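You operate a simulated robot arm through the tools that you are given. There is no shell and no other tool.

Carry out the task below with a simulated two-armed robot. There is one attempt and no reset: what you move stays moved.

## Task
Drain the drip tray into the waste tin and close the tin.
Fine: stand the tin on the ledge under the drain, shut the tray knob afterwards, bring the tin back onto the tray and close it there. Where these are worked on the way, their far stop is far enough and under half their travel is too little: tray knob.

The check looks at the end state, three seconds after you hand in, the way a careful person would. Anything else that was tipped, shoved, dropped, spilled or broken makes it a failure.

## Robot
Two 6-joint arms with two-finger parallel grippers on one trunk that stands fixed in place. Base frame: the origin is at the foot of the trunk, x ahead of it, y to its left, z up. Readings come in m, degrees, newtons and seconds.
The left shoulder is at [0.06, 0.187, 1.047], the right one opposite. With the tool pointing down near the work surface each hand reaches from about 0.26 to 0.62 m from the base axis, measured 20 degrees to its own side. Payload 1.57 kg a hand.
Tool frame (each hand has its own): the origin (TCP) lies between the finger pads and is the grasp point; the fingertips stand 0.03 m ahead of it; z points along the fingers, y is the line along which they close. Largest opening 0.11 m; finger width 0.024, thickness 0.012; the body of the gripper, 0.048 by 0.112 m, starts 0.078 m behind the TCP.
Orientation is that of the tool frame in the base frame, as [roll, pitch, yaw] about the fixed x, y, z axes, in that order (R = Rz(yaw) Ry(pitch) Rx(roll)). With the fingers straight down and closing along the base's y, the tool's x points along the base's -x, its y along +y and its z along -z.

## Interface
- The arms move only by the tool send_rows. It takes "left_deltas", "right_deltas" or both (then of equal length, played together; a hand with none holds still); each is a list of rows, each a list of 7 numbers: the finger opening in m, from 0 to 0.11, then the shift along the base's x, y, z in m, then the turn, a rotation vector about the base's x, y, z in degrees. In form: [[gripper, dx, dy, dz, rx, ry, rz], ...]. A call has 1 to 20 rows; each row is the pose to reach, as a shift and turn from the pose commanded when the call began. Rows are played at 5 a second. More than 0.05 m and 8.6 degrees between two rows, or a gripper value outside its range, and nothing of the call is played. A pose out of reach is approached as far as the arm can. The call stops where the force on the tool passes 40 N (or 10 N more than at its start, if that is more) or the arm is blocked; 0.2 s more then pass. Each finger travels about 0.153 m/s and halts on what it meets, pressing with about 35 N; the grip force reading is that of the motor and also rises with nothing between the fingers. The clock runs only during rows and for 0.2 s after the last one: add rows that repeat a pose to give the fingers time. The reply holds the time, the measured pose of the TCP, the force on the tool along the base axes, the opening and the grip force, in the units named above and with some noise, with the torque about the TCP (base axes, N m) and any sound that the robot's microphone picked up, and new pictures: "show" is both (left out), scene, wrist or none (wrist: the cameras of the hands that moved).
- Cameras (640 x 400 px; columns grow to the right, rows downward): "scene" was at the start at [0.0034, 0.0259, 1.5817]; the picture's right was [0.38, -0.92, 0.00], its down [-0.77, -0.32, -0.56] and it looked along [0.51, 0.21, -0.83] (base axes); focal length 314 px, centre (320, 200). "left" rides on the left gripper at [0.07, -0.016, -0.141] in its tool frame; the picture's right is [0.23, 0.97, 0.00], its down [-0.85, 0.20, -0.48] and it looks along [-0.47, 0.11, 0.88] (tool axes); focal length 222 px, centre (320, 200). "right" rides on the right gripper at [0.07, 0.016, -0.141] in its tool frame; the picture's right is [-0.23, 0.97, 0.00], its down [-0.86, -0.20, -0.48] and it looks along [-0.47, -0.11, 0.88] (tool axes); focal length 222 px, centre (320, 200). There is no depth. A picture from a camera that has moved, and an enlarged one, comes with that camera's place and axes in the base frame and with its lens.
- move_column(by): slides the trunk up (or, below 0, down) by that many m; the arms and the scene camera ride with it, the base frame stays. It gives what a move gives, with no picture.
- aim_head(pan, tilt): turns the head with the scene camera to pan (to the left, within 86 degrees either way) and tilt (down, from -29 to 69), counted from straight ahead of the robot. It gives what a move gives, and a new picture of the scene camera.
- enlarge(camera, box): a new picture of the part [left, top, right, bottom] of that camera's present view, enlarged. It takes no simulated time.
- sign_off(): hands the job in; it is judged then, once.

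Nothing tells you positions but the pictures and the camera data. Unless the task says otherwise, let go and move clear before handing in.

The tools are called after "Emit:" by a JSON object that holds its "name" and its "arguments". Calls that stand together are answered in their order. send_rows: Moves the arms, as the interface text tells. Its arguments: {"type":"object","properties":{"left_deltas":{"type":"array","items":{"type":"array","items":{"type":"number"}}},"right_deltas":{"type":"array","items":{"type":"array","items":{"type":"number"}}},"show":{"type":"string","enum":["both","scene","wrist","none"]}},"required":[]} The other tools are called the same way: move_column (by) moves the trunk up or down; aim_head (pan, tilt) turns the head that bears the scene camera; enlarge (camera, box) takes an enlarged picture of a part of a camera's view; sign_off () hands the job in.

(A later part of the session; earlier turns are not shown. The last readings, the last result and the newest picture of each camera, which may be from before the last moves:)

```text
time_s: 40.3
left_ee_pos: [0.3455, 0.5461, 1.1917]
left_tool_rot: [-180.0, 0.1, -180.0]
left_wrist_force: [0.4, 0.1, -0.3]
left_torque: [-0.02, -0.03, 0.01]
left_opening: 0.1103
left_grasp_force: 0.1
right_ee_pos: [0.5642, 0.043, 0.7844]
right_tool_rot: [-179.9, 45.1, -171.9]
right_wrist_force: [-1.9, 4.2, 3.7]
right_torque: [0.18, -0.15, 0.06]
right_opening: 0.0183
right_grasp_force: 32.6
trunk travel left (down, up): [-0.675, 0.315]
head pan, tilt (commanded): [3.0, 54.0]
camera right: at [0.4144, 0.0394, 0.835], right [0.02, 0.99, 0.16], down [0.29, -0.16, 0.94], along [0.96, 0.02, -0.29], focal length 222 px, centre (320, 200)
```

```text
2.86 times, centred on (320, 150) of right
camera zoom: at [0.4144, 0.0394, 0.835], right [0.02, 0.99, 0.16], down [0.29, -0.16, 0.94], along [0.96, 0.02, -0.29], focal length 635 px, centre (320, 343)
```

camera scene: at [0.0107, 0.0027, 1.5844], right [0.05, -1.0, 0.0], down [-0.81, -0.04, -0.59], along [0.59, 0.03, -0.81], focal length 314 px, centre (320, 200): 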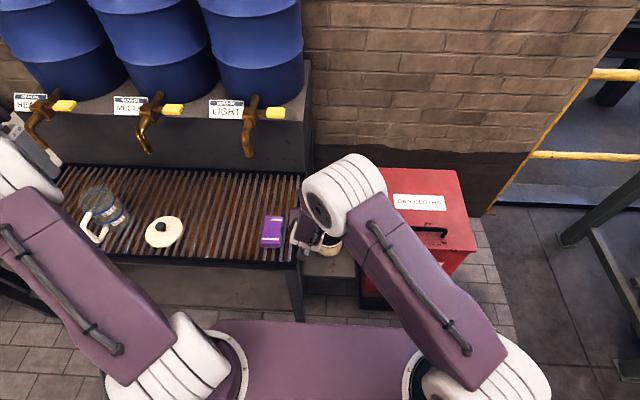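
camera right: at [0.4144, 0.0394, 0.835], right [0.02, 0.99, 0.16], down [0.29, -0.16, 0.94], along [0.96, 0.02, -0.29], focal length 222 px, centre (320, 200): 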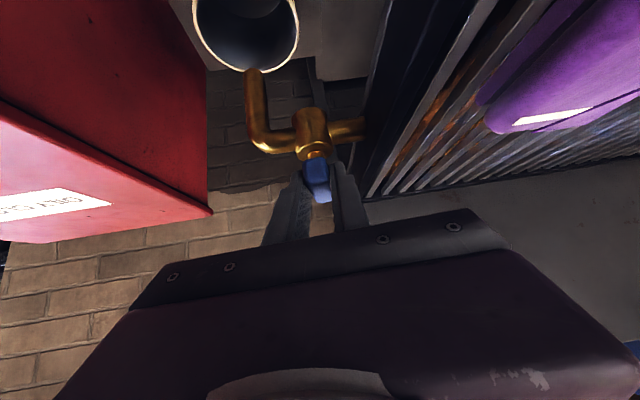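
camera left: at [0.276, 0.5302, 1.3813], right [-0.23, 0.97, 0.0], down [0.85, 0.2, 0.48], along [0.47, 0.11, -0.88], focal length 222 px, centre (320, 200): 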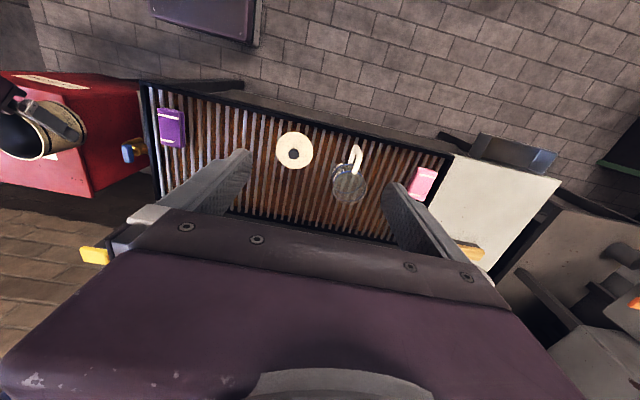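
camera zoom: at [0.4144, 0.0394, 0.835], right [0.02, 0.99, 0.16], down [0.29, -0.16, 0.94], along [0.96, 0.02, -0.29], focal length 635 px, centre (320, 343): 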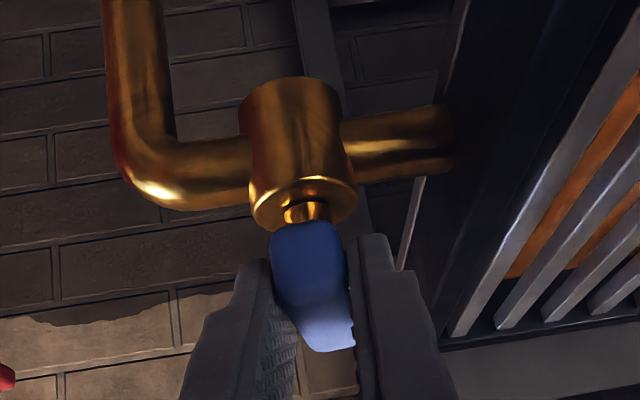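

The lever follows the hand with almost no resistance, so counter-clockwise is a valid direction. I'll keep turning along the arc.

Emit:
{"name": "send_rows", "arguments": {"right_deltas": [[0.005, 0.0004, -0.0017, 0, 0, 0, 7], [0.005, 0.0011, -0.0033, 0, 0, 0, 14], [0.005, 0.002, -0.0048, 0, 0, 0, 21], [0.005, 0.003, -0.0062, 0, 0, 0, 28], [0.005, 0.0042, -0.0075, 0, 0, 0, 35], [0.005, 0.0055, -0.0086, 0, 0, 0, 42], [0.005, 0.0055, -0.0086, 0, 0, 0, 42]], "show": "both"}}

Emit:
{"name": "enlarge", "arguments": {"camera": "right", "box": [220, 60, 420, 220]}}

```text
time_s: 41.2
left_ee_pos: [0.342, 0.5436, 1.1944]
left_tool_rot: [179.8, 0.2, -179.8]
left_wrist_force: [-0.7, -0.1, -0.5]
left_torque: [-0.03, -0.05, -0.02]
left_opening: 0.1098
left_grasp_force: 0.0
right_ee_pos: [0.5655, 0.0396, 0.7853]
right_tool_rot: [-179.4, 44.4, -162.5]
right_wrist_force: [-4.9, -33.8, 12.9]
right_torque: [0.13, 0.27, -0.52]
right_opening: 0.0176
right_grasp_force: 32.4
right hand out of reach, approached as far as the arm can: row 2, 3, 4
trunk travel left (down, up): [-0.675, 0.315]
head pan, tilt (commanded): [3.0, 54.0]
stopped in row 4 (right hand): the force on the tool passed its limit at 43 N (the readings are from after the stop); the commanded pose is now the measured one
camera scene: at [0.0072, -0.0021, 1.5846], right [0.05, -1.0, 0.0], down [-0.81, -0.04, -0.59], along [0.59, 0.03, -0.81], focal length 314 px, centre (320, 200)
camera right: at [0.4182, 0.0138, 0.836], right [-0.13, 0.98, 0.15], down [0.32, -0.1, 0.94], along [0.94, 0.17, -0.3], focal length 222 px, centre (320, 200)
```

scene: 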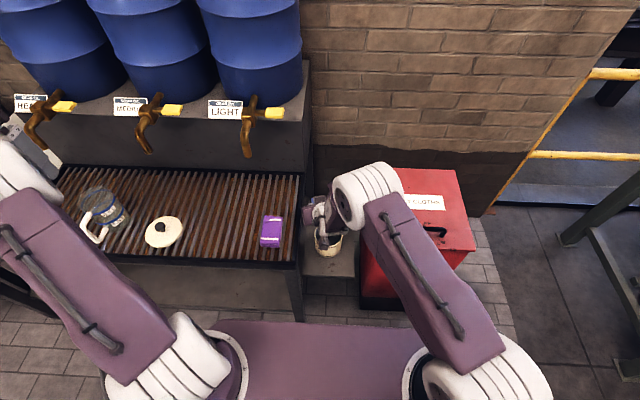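
right: 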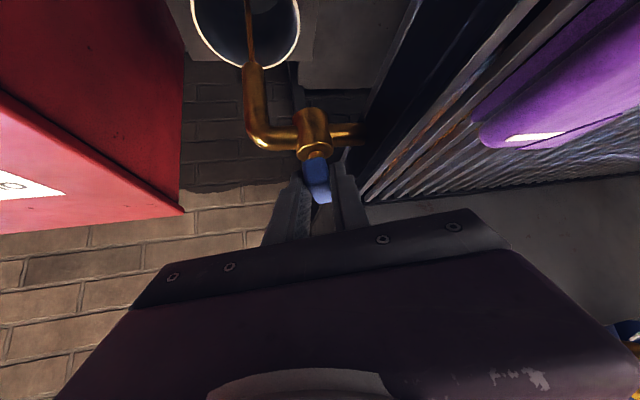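

```text
2.50 times, centred on (320, 140) of right
camera zoom: at [0.4182, 0.0138, 0.836], right [-0.13, 0.98, 0.15], down [0.32, -0.1, 0.94], along [0.94, 0.17, -0.3], focal length 555 px, centre (320, 350)
```

zoom: 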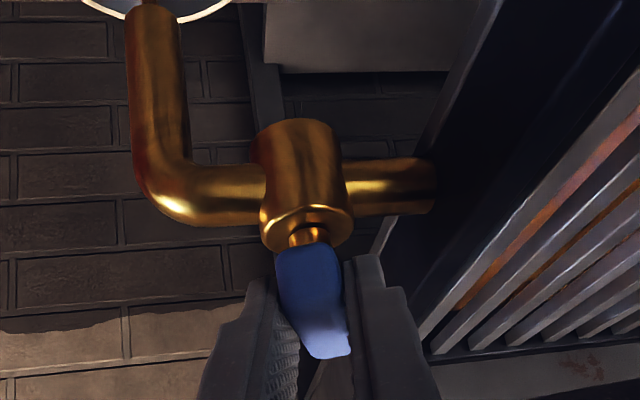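

Oil has started flowing into the tin at about 17° of turn, but this arm pose can't yaw further with a 45° tilt. I'll release the lever, back off, and try a steeper hand angle that can twist further.

Emit:
{"name": "send_rows", "arguments": {"right_deltas": [[0.03, 0, 0, 0, 0, 0, 0], [0.045, 0, 0, 0, 0, 0, 0], [0.05, 0, 0, 0, 0, 0, 0], [0.05, -0.012, -0.004, 0.013, 0, 0, 0], [0.05, -0.024, -0.008, 0.026, 0, 0, 0], [0.05, -0.036, -0.012, 0.039, 0, 0, 0], [0.05, -0.048, -0.015, 0.052, 0, 0, 0], [0.05, -0.048, -0.015, 0.06, 0, 0, 0]], "show": "both"}}

Emit:
{"name": "enlarge", "arguments": {"camera": "right", "box": [200, 20, 420, 200]}}

```text
time_s: 43.0
left_ee_pos: [0.346, 0.5472, 1.1922]
left_tool_rot: [180.0, -0.1, -180.0]
left_wrist_force: [0.1, 0.2, 1.0]
left_torque: [-0.01, -0.01, -0.02]
left_opening: 0.1101
left_grasp_force: 0.1
right_ee_pos: [0.533, 0.0289, 0.8479]
right_tool_rot: [-177.5, 43.9, -160.3]
right_wrist_force: [-0.1, 0.1, 0.3]
right_torque: [-0.01, -0.01, 0.0]
right_opening: 0.0501
right_grasp_force: 0.0
right hand out of reach, approached as far as the arm can: row 5, 6, 7, 8
trunk travel left (down, up): [-0.675, 0.315]
head pan, tilt (commanded): [3.0, 54.0]
camera scene: at [0.011, 0.0028, 1.5844], right [0.05, -1.0, 0.0], down [-0.81, -0.04, -0.59], along [0.59, 0.03, -0.81], focal length 314 px, centre (320, 200)
camera right: at [0.3865, -0.0001, 0.8994], right [-0.15, 0.98, 0.13], down [0.32, -0.08, 0.94], along [0.94, 0.18, -0.3], focal length 222 px, centre (320, 200)
```

scene: 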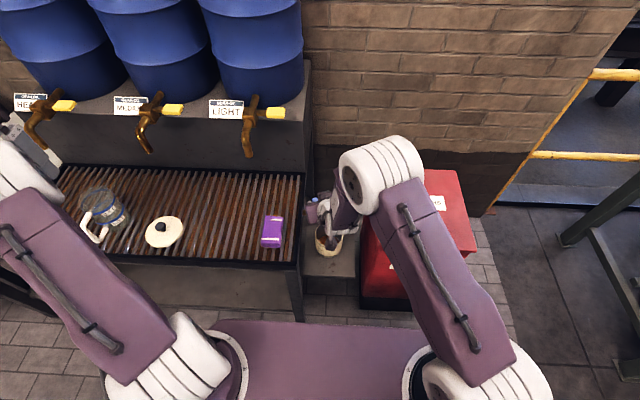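
right: 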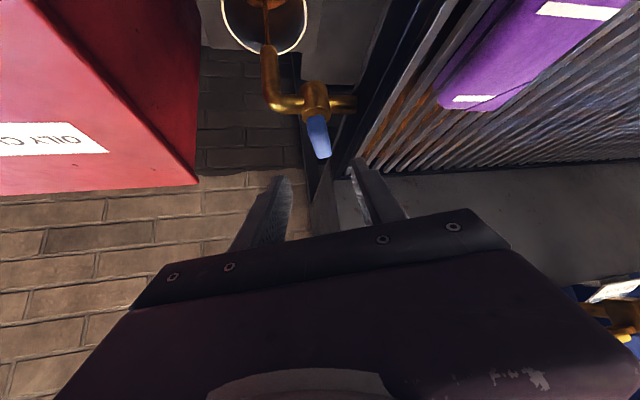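

```text
2.22 times, centred on (310, 110) of right
camera zoom: at [0.3865, -0.0001, 0.8994], right [-0.15, 0.98, 0.13], down [0.32, -0.08, 0.94], along [0.94, 0.18, -0.3], focal length 494 px, centre (342, 400)
```

zoom: 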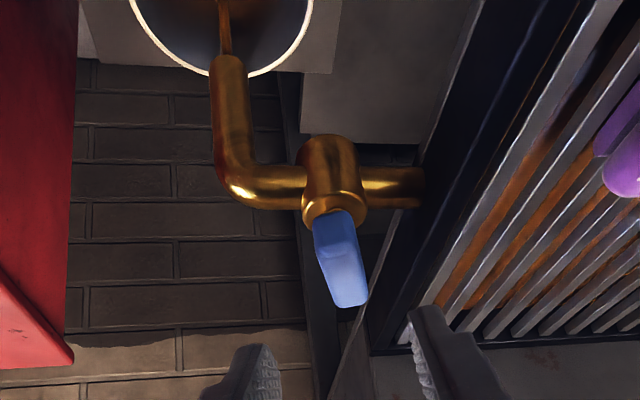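

The stream runs neatly into the tin. I'll steepen the hand to about 20° tilt, hovering above the lever, and test how far it can yaw there.

Emit:
{"name": "send_rows", "arguments": {"right_deltas": [[0.05, 0.008, 0.003, 0.006, -2.14, 5.9, 0], [0.05, 0.016, 0.006, 0.012, -4.28, 11.75, 0], [0.05, 0.024, 0.01, 0.018, -6.4, 17.6, 0], [0.05, 0.032, 0.013, 0.022, -8.55, 23.5, 0], [0.05, 0.032, 0.013, 0.022, -8.55, 23.5, 0]], "show": "none"}}

```text
time_s: 44.2
left_ee_pos: [0.3451, 0.5465, 1.1915]
left_tool_rot: [180.0, -0.1, -179.9]
left_wrist_force: [-0.1, -0.5, 0.3]
left_torque: [0.02, 0.04, 0.0]
left_opening: 0.1099
left_grasp_force: 0.0
right_ee_pos: [0.5748, 0.014, 0.87]
right_tool_rot: [-172.3, 25.4, -161.9]
right_wrist_force: [0.0, 0.3, -0.3]
right_torque: [-0.03, -0.02, -0.03]
right_opening: 0.0499
right_grasp_force: 0.0
right hand out of reach, approached as far as the arm can: row 2, 3, 4, 5
trunk travel left (down, up): [-0.675, 0.315]
head pan, tilt (commanded): [3.0, 54.0]
```

The wrist is passing near an awkward configuration here. I'll back away to a vertical-hand pose, which is its natural branch, then approach the lever from there.

Emit:
{"name": "send_rows", "arguments": {"right_deltas": [[0.05, -0.012, -0.006, 0.016, 0.62, 4.43, -2.73], [0.05, -0.025, -0.011, 0.03, 1.23, 8.87, -5.47], [0.05, -0.038, -0.017, 0.045, 1.85, 13.3, -8.2], [0.05, -0.05, -0.023, 0.055, 2.47, 17.7, -10.9], [0.05, -0.062, -0.028, 0.068, 3.08, 22.2, -13.7], [0.05, -0.0748, -0.034, 0.08, 3.7, 26.6, -16.4], [0.05, -0.0748, -0.034, 0.08, 3.7, 26.6, -16.4]], "show": "both"}}

```text
time_s: 45.8
left_ee_pos: [0.3444, 0.5476, 1.1897]
left_tool_rot: [-180.0, 0.0, -179.8]
left_wrist_force: [0.6, 0.0, -0.4]
left_torque: [0.0, 0.01, 0.01]
left_opening: 0.1099
left_grasp_force: 0.0
right_ee_pos: [0.4986, -0.0212, 0.951]
right_tool_rot: [179.9, -0.4, 179.4]
right_wrist_force: [0.5, -0.4, 0.0]
right_torque: [-0.02, 0.01, 0.02]
right_opening: 0.05
right_grasp_force: 0.1
trunk travel left (down, up): [-0.675, 0.315]
head pan, tilt (commanded): [3.0, 54.0]
camera scene: at [0.0111, 0.003, 1.5844], right [0.05, -1.0, 0.0], down [-0.81, -0.04, -0.59], along [0.59, 0.03, -0.81], focal length 314 px, centre (320, 200)
camera right: at [0.431, -0.0028, 1.0916], right [0.24, 0.97, 0.0], down [0.86, -0.21, 0.47], along [0.46, -0.11, -0.88], focal length 222 px, centre (320, 200)
```

scene: 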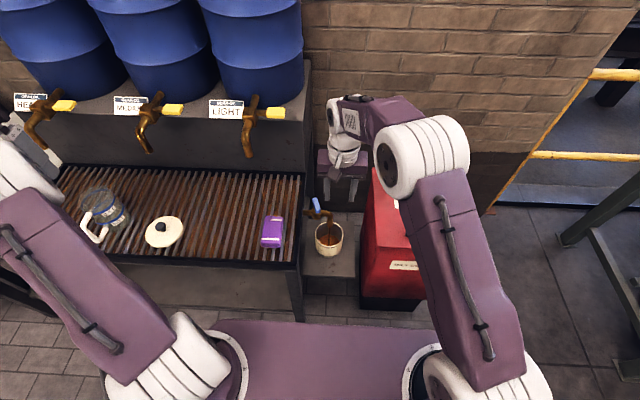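
right: 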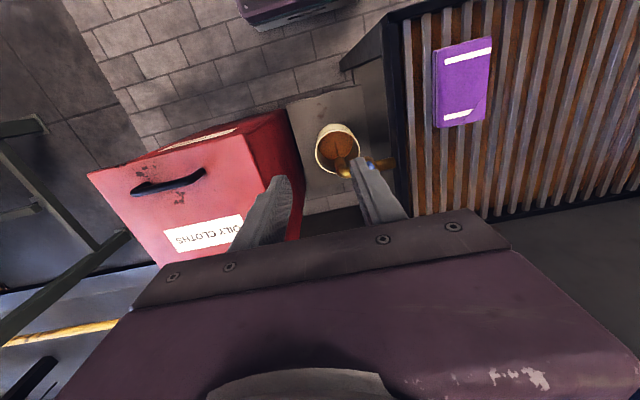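

The vertical pose is good and the view is clear. I'll check the tin's fill and the lever's angle.

Emit:
{"name": "enlarge", "arguments": {"camera": "scene", "box": [280, 180, 380, 270]}}

Emit:
{"name": "enlarge", "arguments": {"camera": "right", "box": [280, 90, 440, 210]}}

```text
4.44 times, centred on (330, 225) of scene
camera zoom: at [0.0111, 0.003, 1.5844], right [0.05, -1.0, 0.0], down [-0.81, -0.04, -0.59], along [0.59, 0.03, -0.81], focal length 1396 px, centre (276, 89)
```

zoom: 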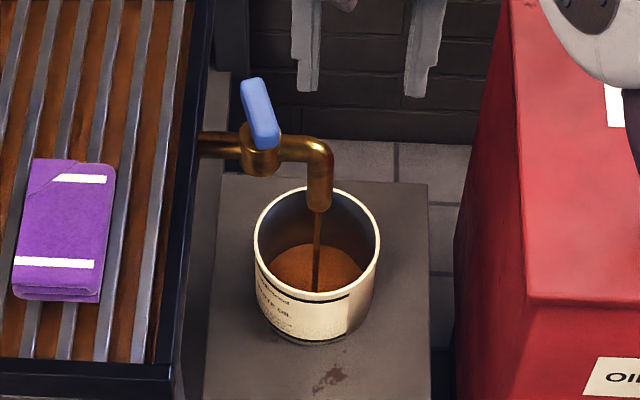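

```text
3.33 times, centred on (360, 150) of right
camera zoom: at [0.431, -0.0028, 1.0916], right [0.24, 0.97, 0.0], down [0.86, -0.21, 0.47], along [0.46, -0.11, -0.88], focal length 740 px, centre (187, 367)
```

zoom: 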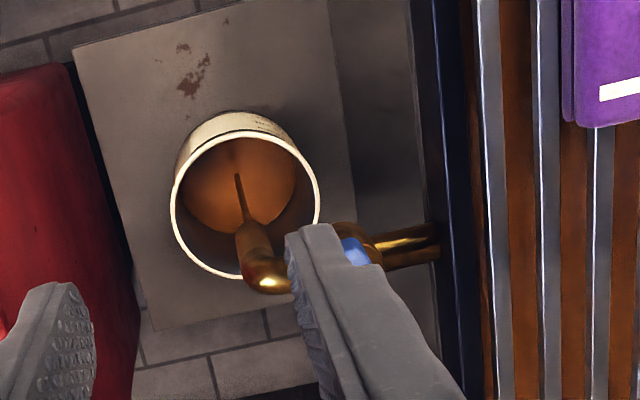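

The tin is filling well and the lever is at roughly 18°. Now I'll approach a hover pose above the lever with yaw 18° and about 22° tilt.

Emit:
{"name": "send_rows", "arguments": {"right_deltas": [[0.05, 0.014, 0.013, -0.018, 0.7, -4.4, 3.6], [0.05, 0.028, 0.026, -0.036, 1.4, -8.8, 7.2], [0.05, 0.042, 0.039, -0.054, 2.1, -13.2, 10.8], [0.05, 0.057, 0.052, -0.072, 2.8, -17.6, 14.4], [0.05, 0.0714, 0.0642, -0.091, 3.5, -22, 18], [0.05, 0.0714, 0.0642, -0.091, 3.5, -22, 18]], "show": "wrist"}}

Emit:
{"name": "enlarge", "arguments": {"camera": "right", "box": [220, 60, 420, 220]}}

```text
time_s: 47.2
left_ee_pos: [0.3441, 0.5469, 1.1921]
left_tool_rot: [-180.0, 0.1, -179.8]
left_wrist_force: [-0.6, -0.3, -0.1]
left_torque: [0.01, 0.0, -0.02]
left_opening: 0.11
left_grasp_force: 0.0
right_ee_pos: [0.5719, 0.0449, 0.8584]
right_tool_rot: [179.6, 21.9, -162.5]
right_wrist_force: [-0.6, -0.2, -0.6]
right_torque: [0.0, 0.04, -0.03]
right_opening: 0.05
right_grasp_force: 0.2
trunk travel left (down, up): [-0.675, 0.315]
head pan, tilt (commanded): [3.0, 54.0]
camera right: at [0.4551, 0.0251, 0.9631], right [-0.1, 0.99, 0.09], down [0.65, -0.01, 0.76], along [0.76, 0.13, -0.64], focal length 222 px, centre (320, 200)
```

right: 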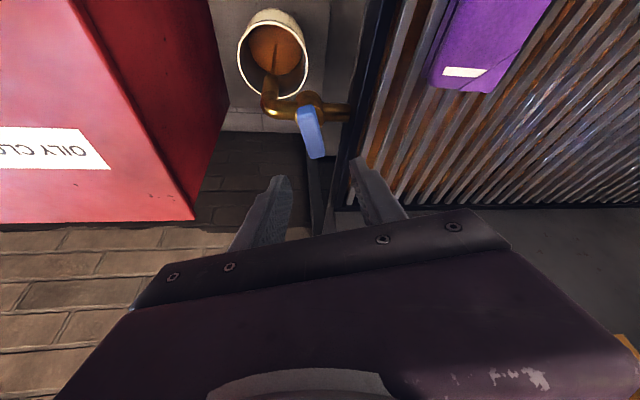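

```text
2.50 times, centred on (320, 140) of right
camera zoom: at [0.4551, 0.0251, 0.9631], right [-0.1, 0.99, 0.09], down [0.65, -0.01, 0.76], along [0.76, 0.13, -0.64], focal length 555 px, centre (320, 350)
```

zoom: 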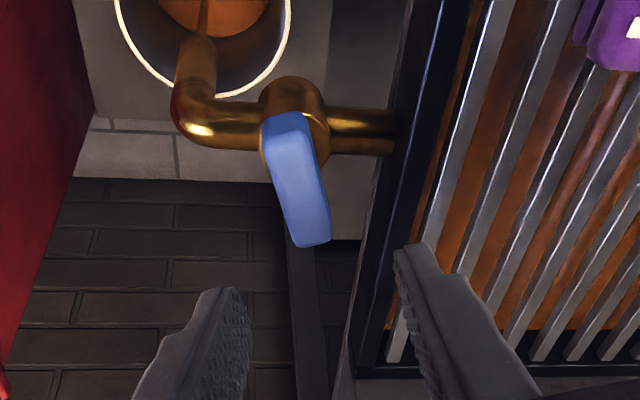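

This configuration reaches well and the hand is aligned with the lever at 17.5°. I'll descend straight onto the bar and grip it.

Emit:
{"name": "send_rows", "arguments": {"right_deltas": [[0.05, 0, 0, -0.02, 0, 0, 0], [0.05, 0, 0, -0.04, 0, 0, 0], [0.05, 0, -0.0005, -0.06, 0, 0, 0], [0.05, 0, -0.0005, -0.073, 0, 0, 0], [0.035, 0, -0.0005, -0.073, 0, 0, 0], [0.02, 0, -0.0005, -0.073, 0, 0, 0], [0.008, 0, -0.0005, -0.073, 0, 0, 0], [0.005, 0, -0.0005, -0.073, 0, 0, 0]], "show": "wrist"}}

Emit:
{"name": "enlarge", "arguments": {"camera": "right", "box": [220, 80, 420, 220]}}

```text
time_s: 49.0
left_ee_pos: [0.3452, 0.5459, 1.192]
left_tool_rot: [179.8, 0.0, -179.9]
left_wrist_force: [0.1, 0.2, -1.1]
left_torque: [0.01, -0.01, -0.02]
left_opening: 0.11
left_grasp_force: 0.1
right_ee_pos: [0.5724, 0.0425, 0.7861]
right_tool_rot: [179.7, 21.8, -162.5]
right_wrist_force: [3.9, -8.7, 1.5]
right_torque: [-0.9, -0.37, -0.09]
right_opening: 0.0182
right_grasp_force: 32.2
trunk travel left (down, up): [-0.675, 0.315]
head pan, tilt (commanded): [3.0, 54.0]
camera right: at [0.4551, 0.0228, 0.891], right [-0.09, 0.99, 0.09], down [0.65, -0.01, 0.76], along [0.76, 0.13, -0.64], focal length 222 px, centre (320, 200)
```

right: 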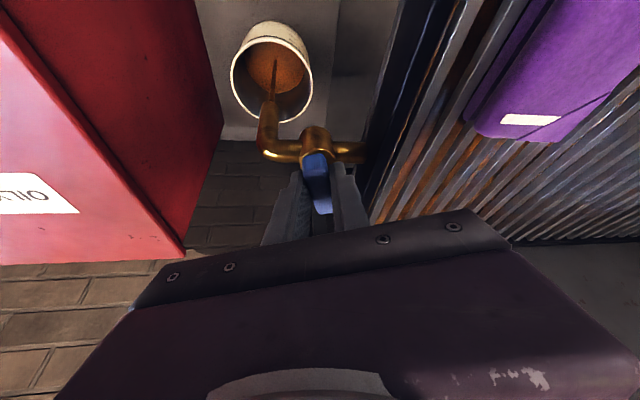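

```text
2.86 times, centred on (320, 150) of right
camera zoom: at [0.4551, 0.0228, 0.891], right [-0.09, 0.99, 0.09], down [0.65, -0.01, 0.76], along [0.76, 0.13, -0.64], focal length 635 px, centre (320, 343)
```

zoom: 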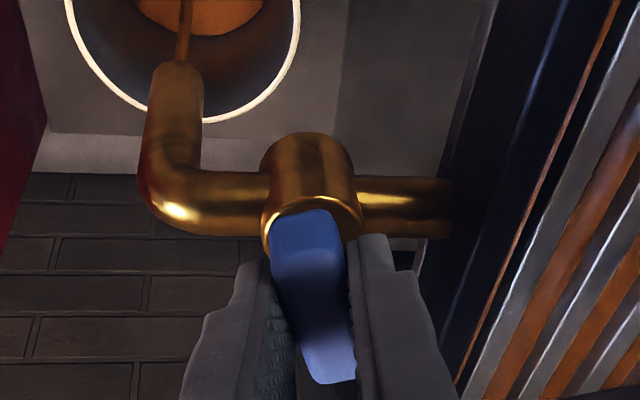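

Gripped again. I'll twist onward in small steps along the arc.

Emit:
{"name": "send_rows", "arguments": {"right_deltas": [[0.005, 0.0002, -0.0016, 0, 0, 0, 5], [0.005, 0.0004, -0.0028, 0, 0, 0, 10], [0.005, 0.0007, -0.0034, 0, 0, 0, 15], [0.005, 0.001, -0.0038, 0, 0, 0, 20], [0.005, 0.001, -0.0038, 0, 0, 0, 20]], "show": "wrist"}}

Emit:
{"name": "enlarge", "arguments": {"camera": "right", "box": [220, 80, 420, 220]}}

```text
time_s: 50.2
left_ee_pos: [0.3442, 0.5462, 1.191]
left_tool_rot: [-180.0, 0.0, -179.7]
left_wrist_force: [0.0, 0.3, 0.3]
left_torque: [0.02, -0.01, 0.01]
left_opening: 0.1099
left_grasp_force: 0.1
right_ee_pos: [0.5736, 0.0404, 0.7865]
right_tool_rot: [179.7, 22.0, -142.5]
right_wrist_force: [3.5, -3.7, 0.3]
right_torque: [-0.62, -0.46, -0.03]
right_opening: 0.0181
right_grasp_force: 32.8
trunk travel left (down, up): [-0.675, 0.315]
head pan, tilt (commanded): [3.0, 54.0]
camera right: at [0.4708, -0.0185, 0.8909], right [-0.43, 0.9, 0.09], down [0.61, 0.22, 0.76], along [0.67, 0.38, -0.64], focal length 222 px, centre (320, 200)
```

right: 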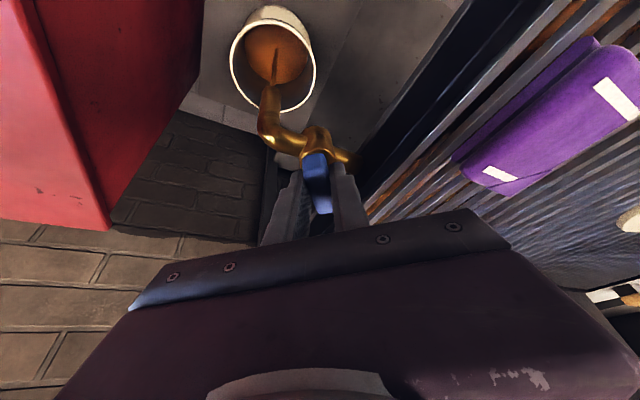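

```text
2.86 times, centred on (320, 150) of right
camera zoom: at [0.4708, -0.0185, 0.8909], right [-0.43, 0.9, 0.09], down [0.61, 0.22, 0.76], along [0.67, 0.38, -0.64], focal length 635 px, centre (320, 343)
```

zoom: 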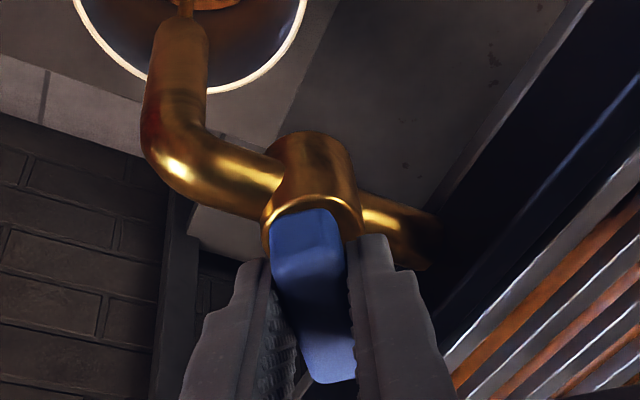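

The lever is now at 37.5° and turning freely. Continuing.

Emit:
{"name": "send_rows", "arguments": {"right_deltas": [[0.005, 0.0003, -0.0004, 0, 0, 0, 5], [0.005, 0.0006, -0.0007, 0, 0, 0, 10], [0.005, 0.001, -0.001, 0, 0, 0, 15], [0.005, 0.0014, -0.0013, 0, 0, 0, 20], [0.005, 0.0014, -0.0013, 0, 0, 0, 20]], "show": "wrist"}}

```text
time_s: 51.4
left_ee_pos: [0.3455, 0.5467, 1.1919]
left_tool_rot: [179.9, 0.0, -179.8]
left_wrist_force: [1.1, -0.6, 0.4]
left_torque: [0.0, 0.02, 0.0]
left_opening: 0.1098
left_grasp_force: 0.1
right_ee_pos: [0.5763, 0.0387, 0.7854]
right_tool_rot: [179.8, 21.9, -122.4]
right_wrist_force: [10.1, -2.7, 5.8]
right_torque: [0.45, -0.97, -0.04]
right_opening: 0.0179
right_grasp_force: 32.6
trunk travel left (down, up): [-0.675, 0.315]
head pan, tilt (commanded): [3.0, 54.0]
camera right: at [0.4992, -0.0519, 0.8906], right [-0.71, 0.7, 0.09], down [0.5, 0.41, 0.76], along [0.5, 0.59, -0.64], focal length 222 px, centre (320, 200)
```

right: 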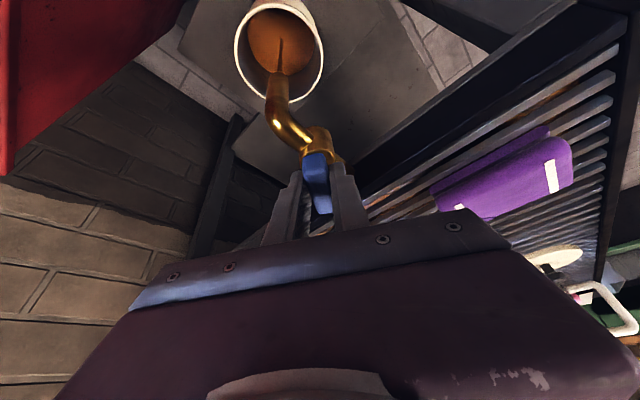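

57° now. Continuing toward the far stop.

Emit:
{"name": "send_rows", "arguments": {"right_deltas": [[0.005, 0.001, -0.0002, 0, 0, 0, 5], [0.005, 0.0018, -0.0004, 0, 0, 0, 10], [0.005, 0.0026, -0.0006, 0, 0, 0, 15], [0.005, 0.0033, -0.0007, 0, 0, 0, 20], [0.005, 0.0033, -0.0007, 0, 0, 0, 20]], "show": "wrist"}}

```text
time_s: 52.6
left_ee_pos: [0.3466, 0.5454, 1.1912]
left_tool_rot: [179.9, 0.0, -179.9]
left_wrist_force: [0.2, 0.2, 0.3]
left_torque: [0.01, 0.02, -0.01]
left_opening: 0.1099
left_grasp_force: 0.1
right_ee_pos: [0.5785, 0.0377, 0.7872]
right_tool_rot: [179.9, 21.8, -102.4]
right_wrist_force: [12.6, -6.3, 8.2]
right_torque: [-0.08, -0.85, -0.11]
right_opening: 0.0177
right_grasp_force: 32.9
trunk travel left (down, up): [-0.675, 0.315]
head pan, tilt (commanded): [3.0, 54.0]
camera right: at [0.5374, -0.0735, 0.8907], right [-0.91, 0.41, 0.09], down [0.33, 0.56, 0.76], along [0.27, 0.72, -0.64], focal length 222 px, centre (320, 200)
```

right: 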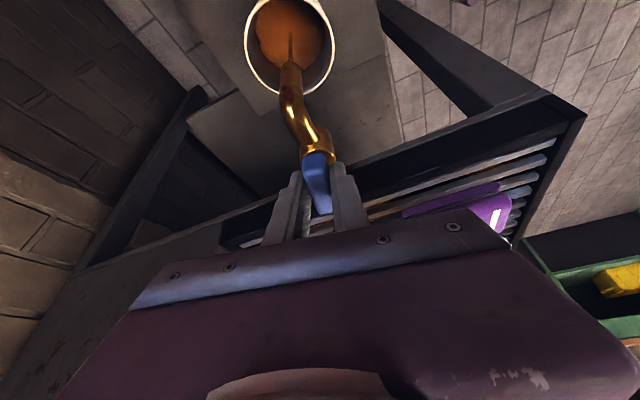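

77° and still free. I'll go on to the stop.

Emit:
{"name": "send_rows", "arguments": {"right_deltas": [[0.005, 0.001, 0.0004, 0.0005, 0, 0, 4], [0.005, 0.002, 0.0006, 0.001, 0, 0, 8], [0.005, 0.0025, 0.0008, 0.001, 0, 0, 12], [0.005, 0.0025, 0.0008, 0.001, 0, 0, 12]], "show": "wrist"}}

```text
time_s: 53.3
left_ee_pos: [0.3505, 0.5494, 1.1892]
left_tool_rot: [180.0, -0.3, -179.8]
left_wrist_force: [-0.7, 0.2, 0.5]
left_torque: [0.02, 0.0, -0.02]
left_opening: 0.1101
left_grasp_force: 0.0
right_ee_pos: [0.5788, 0.0352, 0.7866]
right_tool_rot: [-179.4, 22.0, -93.5]
right_wrist_force: [21.9, 12.2, -18.8]
right_torque: [-0.02, 0.39, -0.24]
right_opening: 0.0173
right_grasp_force: 32.9
right hand out of reach, approached as far as the arm can: row 2, 3
trunk travel left (down, up): [-0.675, 0.315]
head pan, tilt (commanded): [3.0, 54.0]
stopped in row 3 (right hand): the force on the tool passed its limit at 46 N (the readings are from after the stop); the commanded pose is now the measured one
camera right: at [0.554, -0.0797, 0.8917], right [-0.96, 0.27, 0.08], down [0.23, 0.6, 0.77], along [0.16, 0.75, -0.64], focal length 222 px, centre (320, 200)
```

right: 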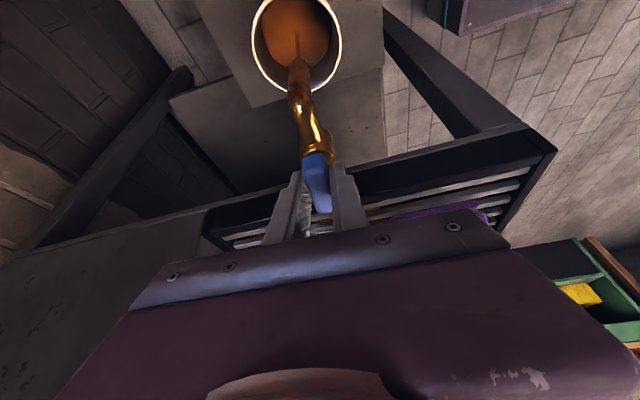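

The lever is at about 87°, essentially fully open. I'll hold here, let the tray drain, and watch the tin level.

Emit:
{"name": "send_rows", "arguments": {"right_deltas": [[0.005, 0.0, 0.0, 0, 0, 0, 0], [0.005, 0, 0, 0, 0, 0, 0], [0.005, 0, 0, 0, 0, 0, 0], [0.005, 0, 0, 0, 0, 0, 0], [0.005, 0, 0, 0, 0, 0, 0], [0.005, 0, 0, 0, 0, 0, 0], [0.005, 0, 0, 0, 0, 0, 0], [0.005, 0, 0, 0, 0, 0, 0], [0.005, 0, 0, 0, 0, 0, 0], [0.005, 0, 0, 0, 0, 0, 0]], "show": "both"}}

Emit:
{"name": "enlarge", "arguments": {"camera": "right", "box": [220, 0, 400, 140]}}

Emit:
{"name": "enlarge", "arguments": {"camera": "scene", "box": [220, 150, 400, 280]}}

```text
time_s: 55.5
left_ee_pos: [0.3505, 0.5477, 1.1895]
left_tool_rot: [179.9, -0.2, -179.9]
left_wrist_force: [-0.3, -0.4, 0.3]
left_torque: [-0.03, 0.0, -0.03]
left_opening: 0.1099
left_grasp_force: 0.0
right_ee_pos: [0.5791, 0.0353, 0.7885]
right_tool_rot: [-179.4, 22.2, -93.3]
right_wrist_force: [28.2, 3.5, -4.4]
right_torque: [-0.36, 0.32, -0.25]
right_opening: 0.0179
right_grasp_force: 32.7
trunk travel left (down, up): [-0.675, 0.315]
head pan, tilt (commanded): [3.0, 54.0]
camera scene: at [0.0178, 0.0038, 1.5844], right [0.05, -1.0, 0.0], down [-0.81, -0.04, -0.58], along [0.58, 0.03, -0.81], focal length 314 px, centre (320, 200)
camera right: at [0.5545, -0.0806, 0.8921], right [-0.96, 0.27, 0.08], down [0.23, 0.6, 0.77], along [0.16, 0.75, -0.64], focal length 222 px, centre (320, 200)
```

scene: 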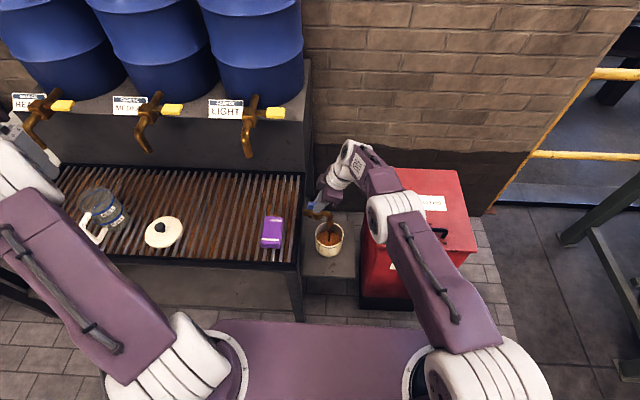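
right: 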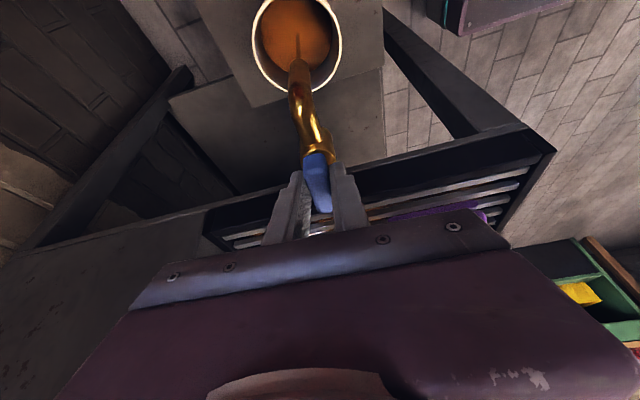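

```text
2.86 times, centred on (310, 70) of right
camera zoom: at [0.5545, -0.0806, 0.8921], right [-0.96, 0.27, 0.08], down [0.23, 0.6, 0.77], along [0.16, 0.75, -0.64], focal length 635 px, centre (349, 571)
```

zoom: 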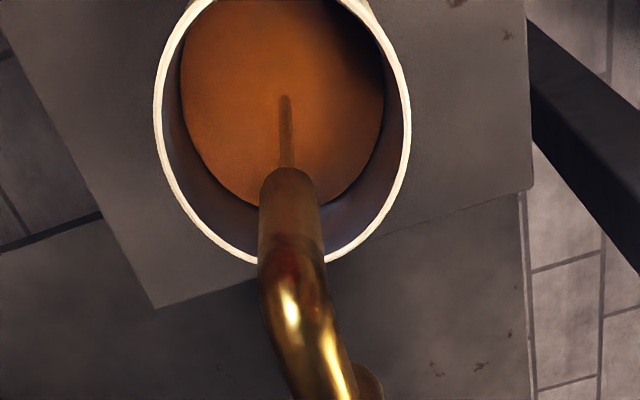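

```text
3.08 times, centred on (310, 215) of scene
camera zoom: at [0.0178, 0.0038, 1.5844], right [0.05, -1.0, 0.0], down [-0.81, -0.04, -0.58], along [0.58, 0.03, -0.81], focal length 967 px, centre (351, 154)
```

zoom: 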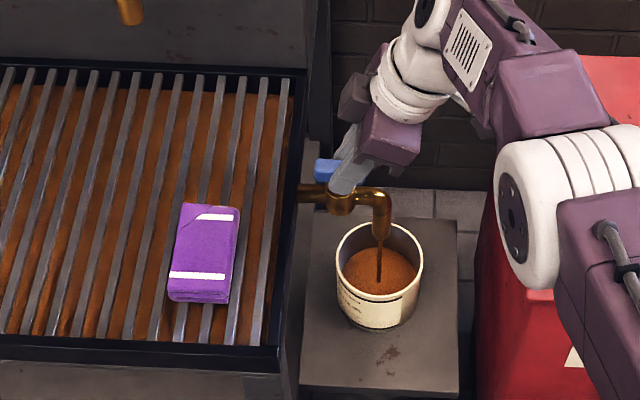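

Draining continues steadily. I'll relieve the sideways load by opening the fingers slightly around the lever, without leaving it, and keep waiting.

Emit:
{"name": "send_rows", "arguments": {"right_deltas": [[0.03, 0, 0, 0, 0, 0, 0], [0.04, 0, 0, 0, 0, 0, 0], [0.04, 0, 0, 0, 0, 0, 0], [0.04, 0, 0, 0, 0, 0, 0], [0.04, 0, 0, 0, 0, 0, 0], [0.04, 0, 0, 0, 0, 0, 0], [0.04, 0, 0, 0, 0, 0, 0], [0.04, 0, 0, 0, 0, 0, 0], [0.04, 0, 0, 0, 0, 0, 0], [0.04, 0, 0, 0, 0, 0, 0], [0.04, 0, 0, 0, 0, 0, 0], [0.04, 0, 0, 0, 0, 0, 0]], "show": "none"}}

Emit:
{"name": "enlarge", "arguments": {"camera": "right", "box": [220, 0, 420, 220]}}

Emit:
{"name": "enlarge", "arguments": {"camera": "scene", "box": [220, 150, 400, 280]}}

```text
time_s: 58.1
left_ee_pos: [0.3453, 0.5463, 1.1916]
left_tool_rot: [-180.0, 0.0, -179.7]
left_wrist_force: [-0.7, -0.1, 0.1]
left_torque: [-0.03, 0.02, -0.03]
left_opening: 0.1102
left_grasp_force: 0.0
right_ee_pos: [0.5744, 0.0342, 0.7906]
right_tool_rot: [-179.5, 22.1, -93.2]
right_wrist_force: [-0.2, -0.9, 1.0]
right_torque: [-0.02, 0.02, 0.0]
right_opening: 0.0401
right_grasp_force: 0.0
trunk travel left (down, up): [-0.675, 0.315]
head pan, tilt (commanded): [3.0, 54.0]
```

```text
1.82 times, centred on (320, 110) of right
camera zoom: at [0.5502, -0.081, 0.8943], right [-0.96, 0.27, 0.08], down [0.23, 0.6, 0.77], along [0.16, 0.75, -0.64], focal length 404 px, centre (320, 364)
```

zoom: 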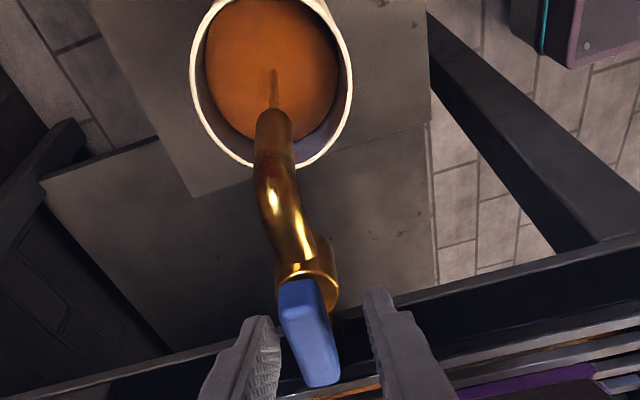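

```text
3.08 times, centred on (310, 215) of scene
camera zoom: at [0.011, 0.0028, 1.5844], right [0.05, -1.0, 0.0], down [-0.81, -0.04, -0.59], along [0.59, 0.03, -0.81], focal length 967 px, centre (351, 154)
```

zoom: 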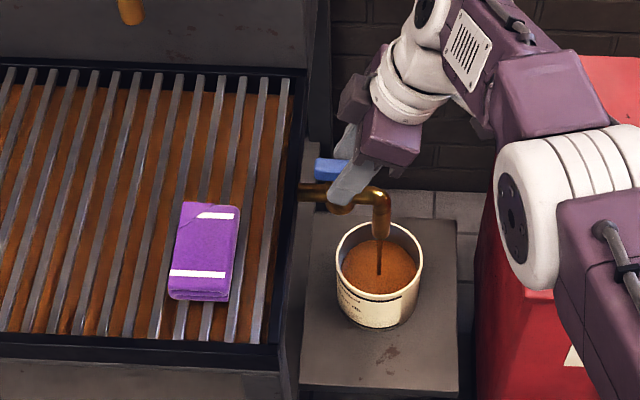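

The force is relieved and the lever stays open. The level is rising, so I'll wait in short intervals and watch it.

Emit:
{"name": "send_rows", "arguments": {"right_deltas": [[0.04, 0, 0, 0, 0, 0, 0], [0.04, 0, 0, 0, 0, 0, 0], [0.04, 0, 0, 0, 0, 0, 0], [0.04, 0, 0, 0, 0, 0, 0], [0.04, 0, 0, 0, 0, 0, 0], [0.04, 0, 0, 0, 0, 0, 0], [0.04, 0, 0, 0, 0, 0, 0], [0.04, 0, 0, 0, 0, 0, 0], [0.04, 0, 0, 0, 0, 0, 0], [0.04, 0, 0, 0, 0, 0, 0]], "show": "none"}}

Emit:
{"name": "enlarge", "arguments": {"camera": "right", "box": [220, 0, 420, 220]}}

Emit:
{"name": "enlarge", "arguments": {"camera": "scene", "box": [220, 150, 400, 280]}}

```text
time_s: 60.3
left_ee_pos: [0.3447, 0.5472, 1.1913]
left_tool_rot: [-179.9, 0.1, -179.9]
left_wrist_force: [0.3, -0.5, -0.1]
left_torque: [-0.02, 0.03, 0.02]
left_opening: 0.1104
left_grasp_force: 0.0
right_ee_pos: [0.5747, 0.0347, 0.7883]
right_tool_rot: [-179.6, 22.2, -93.2]
right_wrist_force: [1.1, 0.0, 0.5]
right_torque: [0.01, -0.01, 0.01]
right_opening: 0.0398
right_grasp_force: 0.1
trunk travel left (down, up): [-0.675, 0.315]
head pan, tilt (commanded): [3.0, 54.0]
```

```text
1.82 times, centred on (320, 110) of right
camera zoom: at [0.5502, -0.081, 0.8943], right [-0.96, 0.27, 0.08], down [0.23, 0.6, 0.77], along [0.16, 0.75, -0.64], focal length 404 px, centre (320, 364)
```

zoom: 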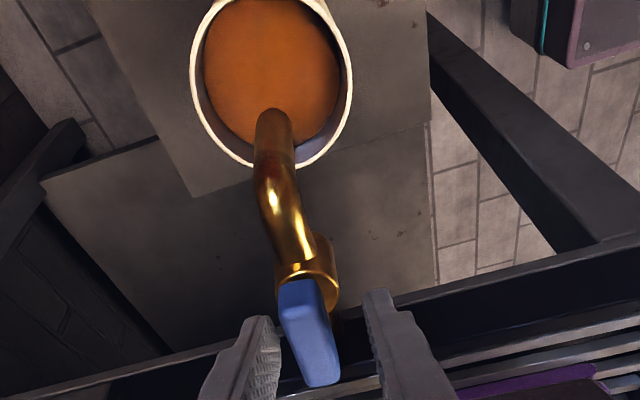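

```text
3.08 times, centred on (310, 215) of scene
camera zoom: at [0.011, 0.0028, 1.5844], right [0.05, -1.0, 0.0], down [-0.81, -0.04, -0.59], along [0.59, 0.03, -0.81], focal length 967 px, centre (351, 154)
```

zoom: 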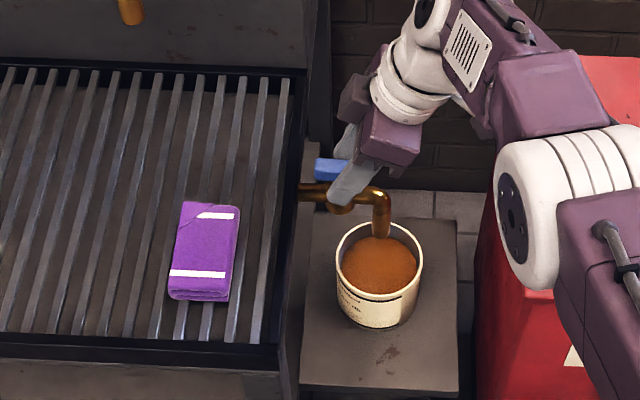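

The stream has stopped and the tray floor is bare, so it's drained, with the tin about 70% full. Now I'll regrip the lever and turn it back clockwise to close.

Emit:
{"name": "send_rows", "arguments": {"right_deltas": [[0.04, 0.0015, 0.002, -0.001, 0, 0, -1.5], [0.04, 0.003, 0.004, -0.002, 0, 0, -3], [0.03, 0.003, 0.004, -0.002, 0, 0, -3], [0.02, 0.003, 0.004, -0.002, 0, 0, -3], [0.01, 0.003, 0.004, -0.002, 0, 0, -3], [0.005, 0.003, 0.004, -0.002, 0, 0, -3], [0.005, 0.003, 0.004, -0.002, 0, 0, -3]], "show": "wrist"}}

```text
time_s: 61.9
left_ee_pos: [0.3454, 0.5466, 1.1914]
left_tool_rot: [-180.0, 0.0, -179.9]
left_wrist_force: [0.2, 0.0, 0.2]
left_torque: [-0.01, -0.01, -0.03]
left_opening: 0.11
left_grasp_force: 0.0
right_ee_pos: [0.5792, 0.0384, 0.7868]
right_tool_rot: [-179.4, 22.3, -96.3]
right_wrist_force: [9.1, -1.8, 4.9]
right_torque: [-0.1, 0.64, -0.08]
right_opening: 0.0179
right_grasp_force: 32.6
trunk travel left (down, up): [-0.675, 0.315]
head pan, tilt (commanded): [3.0, 54.0]
camera right: at [0.5484, -0.0758, 0.8918], right [-0.94, 0.32, 0.08], down [0.26, 0.59, 0.77], along [0.2, 0.74, -0.64], focal length 222 px, centre (320, 200)
```

right: 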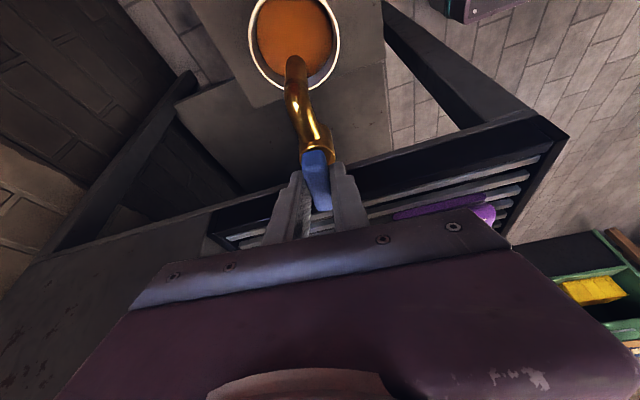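

Emit:
{"name": "send_rows", "arguments": {"right_deltas": [[0.005, 0.0006, 0.0001, 0, 0, 0, -5], [0.005, 0.0004, 0.0002, 0, 0, 0, -10], [0.005, 0.0001, 0.0003, 0, 0, 0, -15], [0.005, -0.0003, 0.0005, 0, 0, 0, -20], [0.005, -0.0007, 0.0008, 0, 0, 0, -25], [0.005, -0.0011, 0.0011, 0, 0, 0, -30], [0.005, -0.0015, 0.0014, 0, 0, 0, -35], [0.005, -0.0019, 0.0017, 0, 0, 0, -40], [0.005, -0.0019, 0.0017, 0, 0, 0, -40]], "show": "wrist"}}

```text
time_s: 63.9
left_ee_pos: [0.345, 0.5476, 1.1916]
left_tool_rot: [-179.9, -0.1, -179.8]
left_wrist_force: [-0.2, 0.9, 0.9]
left_torque: [-0.01, -0.01, 0.0]
left_opening: 0.11
left_grasp_force: 0.0
right_ee_pos: [0.5762, 0.0394, 0.7879]
right_tool_rot: [-179.4, 22.1, -136.2]
right_wrist_force: [-2.6, 2.7, 1.0]
right_torque: [0.82, 0.3, 0.03]
right_opening: 0.0178
right_grasp_force: 32.2
trunk travel left (down, up): [-0.675, 0.315]
head pan, tilt (commanded): [3.0, 54.0]
camera right: at [0.4778, -0.027, 0.892], right [-0.52, 0.85, 0.08], down [0.58, 0.28, 0.77], along [0.63, 0.44, -0.64], focal length 222 px, centre (320, 200)
```

right: 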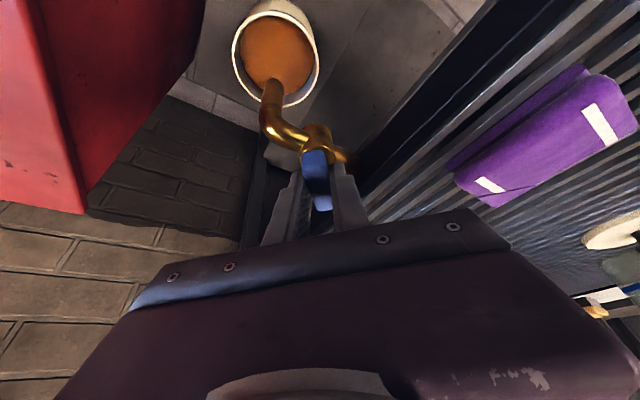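

Emit:
{"name": "send_rows", "arguments": {"right_deltas": [[0.005, -0.0003, 0.0004, 0, 0, 0, -5], [0.005, -0.0006, 0.0008, 0, 0, 0, -10], [0.005, -0.0009, 0.0012, 0, 0, 0, -15], [0.005, -0.0011, 0.0016, 0, 0, 0, -20], [0.005, -0.0012, 0.002, 0, 0, 0, -25], [0.005, -0.0013, 0.0025, 0, 0, 0, -30], [0.005, -0.0014, 0.003, 0, 0, 0, -35], [0.005, -0.0015, 0.0034, 0, 0, 0, -40], [0.005, -0.0015, 0.0034, 0, 0, 0, -40]], "show": "wrist"}}

```text
time_s: 65.9
left_ee_pos: [0.3464, 0.5487, 1.1912]
left_tool_rot: [-179.9, -0.1, -179.8]
left_wrist_force: [0.4, 0.8, 0.3]
left_torque: [-0.01, 0.0, 0.01]
left_opening: 0.1098
left_grasp_force: 0.1
right_ee_pos: [0.5736, 0.0452, 0.7889]
right_tool_rot: [-179.5, 22.2, -176.2]
right_wrist_force: [-3.2, 11.3, -6.2]
right_torque: [0.88, -0.2, 0.11]
right_opening: 0.0174
right_grasp_force: 32.5
trunk travel left (down, up): [-0.675, 0.315]
head pan, tilt (commanded): [3.0, 54.0]
camera right: at [0.4556, 0.056, 0.8921], right [0.15, 0.99, 0.08], down [0.62, -0.15, 0.77], along [0.77, -0.07, -0.64], focal length 222 px, centre (320, 200)
```

right: 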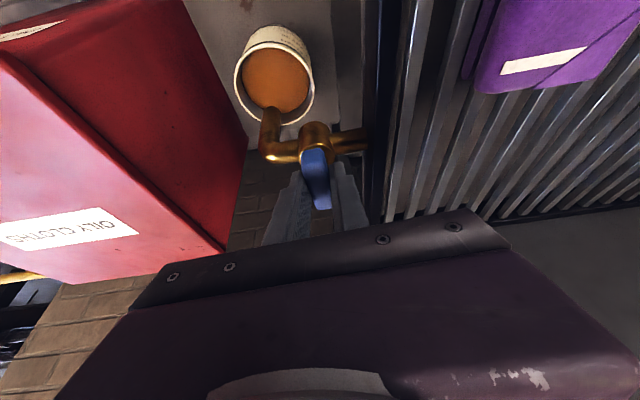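

3.8° left. I'll turn on to the closed stop and press very gently past it to confirm.

Emit:
{"name": "send_rows", "arguments": {"right_deltas": [[0.005, 0, 0.0, 0, 0, 0, -2], [0.005, 0, 0.0, 0, 0, 0, -4], [0.005, 0, 0.0002, 0, 0, 0, -6], [0.005, 0, 0.0002, 0, 0, 0, -8], [0.005, 0, 0.0002, 0, 0, 0, -8]], "show": "wrist"}}

Emit:
{"name": "enlarge", "arguments": {"camera": "right", "box": [220, 80, 420, 220]}}

```text
time_s: 67.1
left_ee_pos: [0.3456, 0.5482, 1.1897]
left_tool_rot: [-179.9, 0.0, -179.8]
left_wrist_force: [1.0, -0.3, -0.6]
left_torque: [0.03, -0.02, -0.04]
left_opening: 0.1098
left_grasp_force: 0.0
right_ee_pos: [0.5747, 0.0464, 0.7877]
right_tool_rot: [-179.4, 22.0, 175.8]
right_wrist_force: [-0.3, 15.3, -5.4]
right_torque: [0.8, 0.16, 1.41]
right_opening: 0.0195
right_grasp_force: 34.4
trunk travel left (down, up): [-0.675, 0.315]
head pan, tilt (commanded): [3.0, 54.0]
camera right: at [0.4579, 0.0729, 0.8923], right [0.28, 0.96, 0.08], down [0.6, -0.24, 0.77], along [0.75, -0.17, -0.64], focal length 222 px, centre (320, 200)
```

right: 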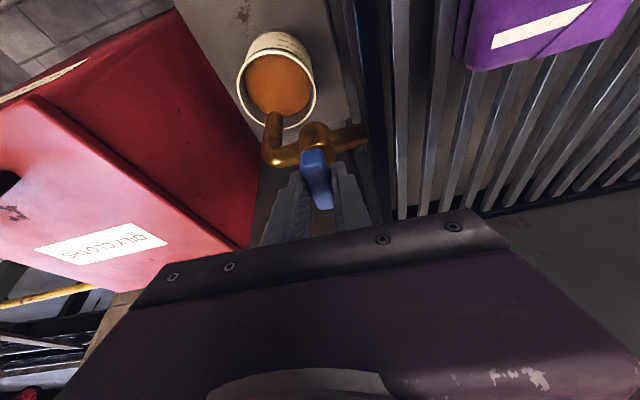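

```text
2.86 times, centred on (320, 150) of right
camera zoom: at [0.4579, 0.0729, 0.8923], right [0.28, 0.96, 0.08], down [0.6, -0.24, 0.77], along [0.75, -0.17, -0.64], focal length 635 px, centre (320, 343)
```

zoom: 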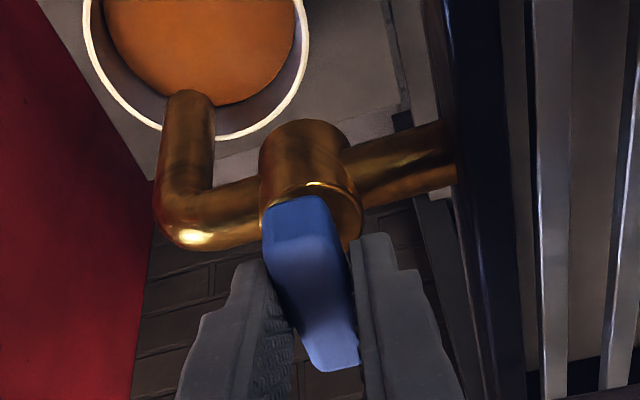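

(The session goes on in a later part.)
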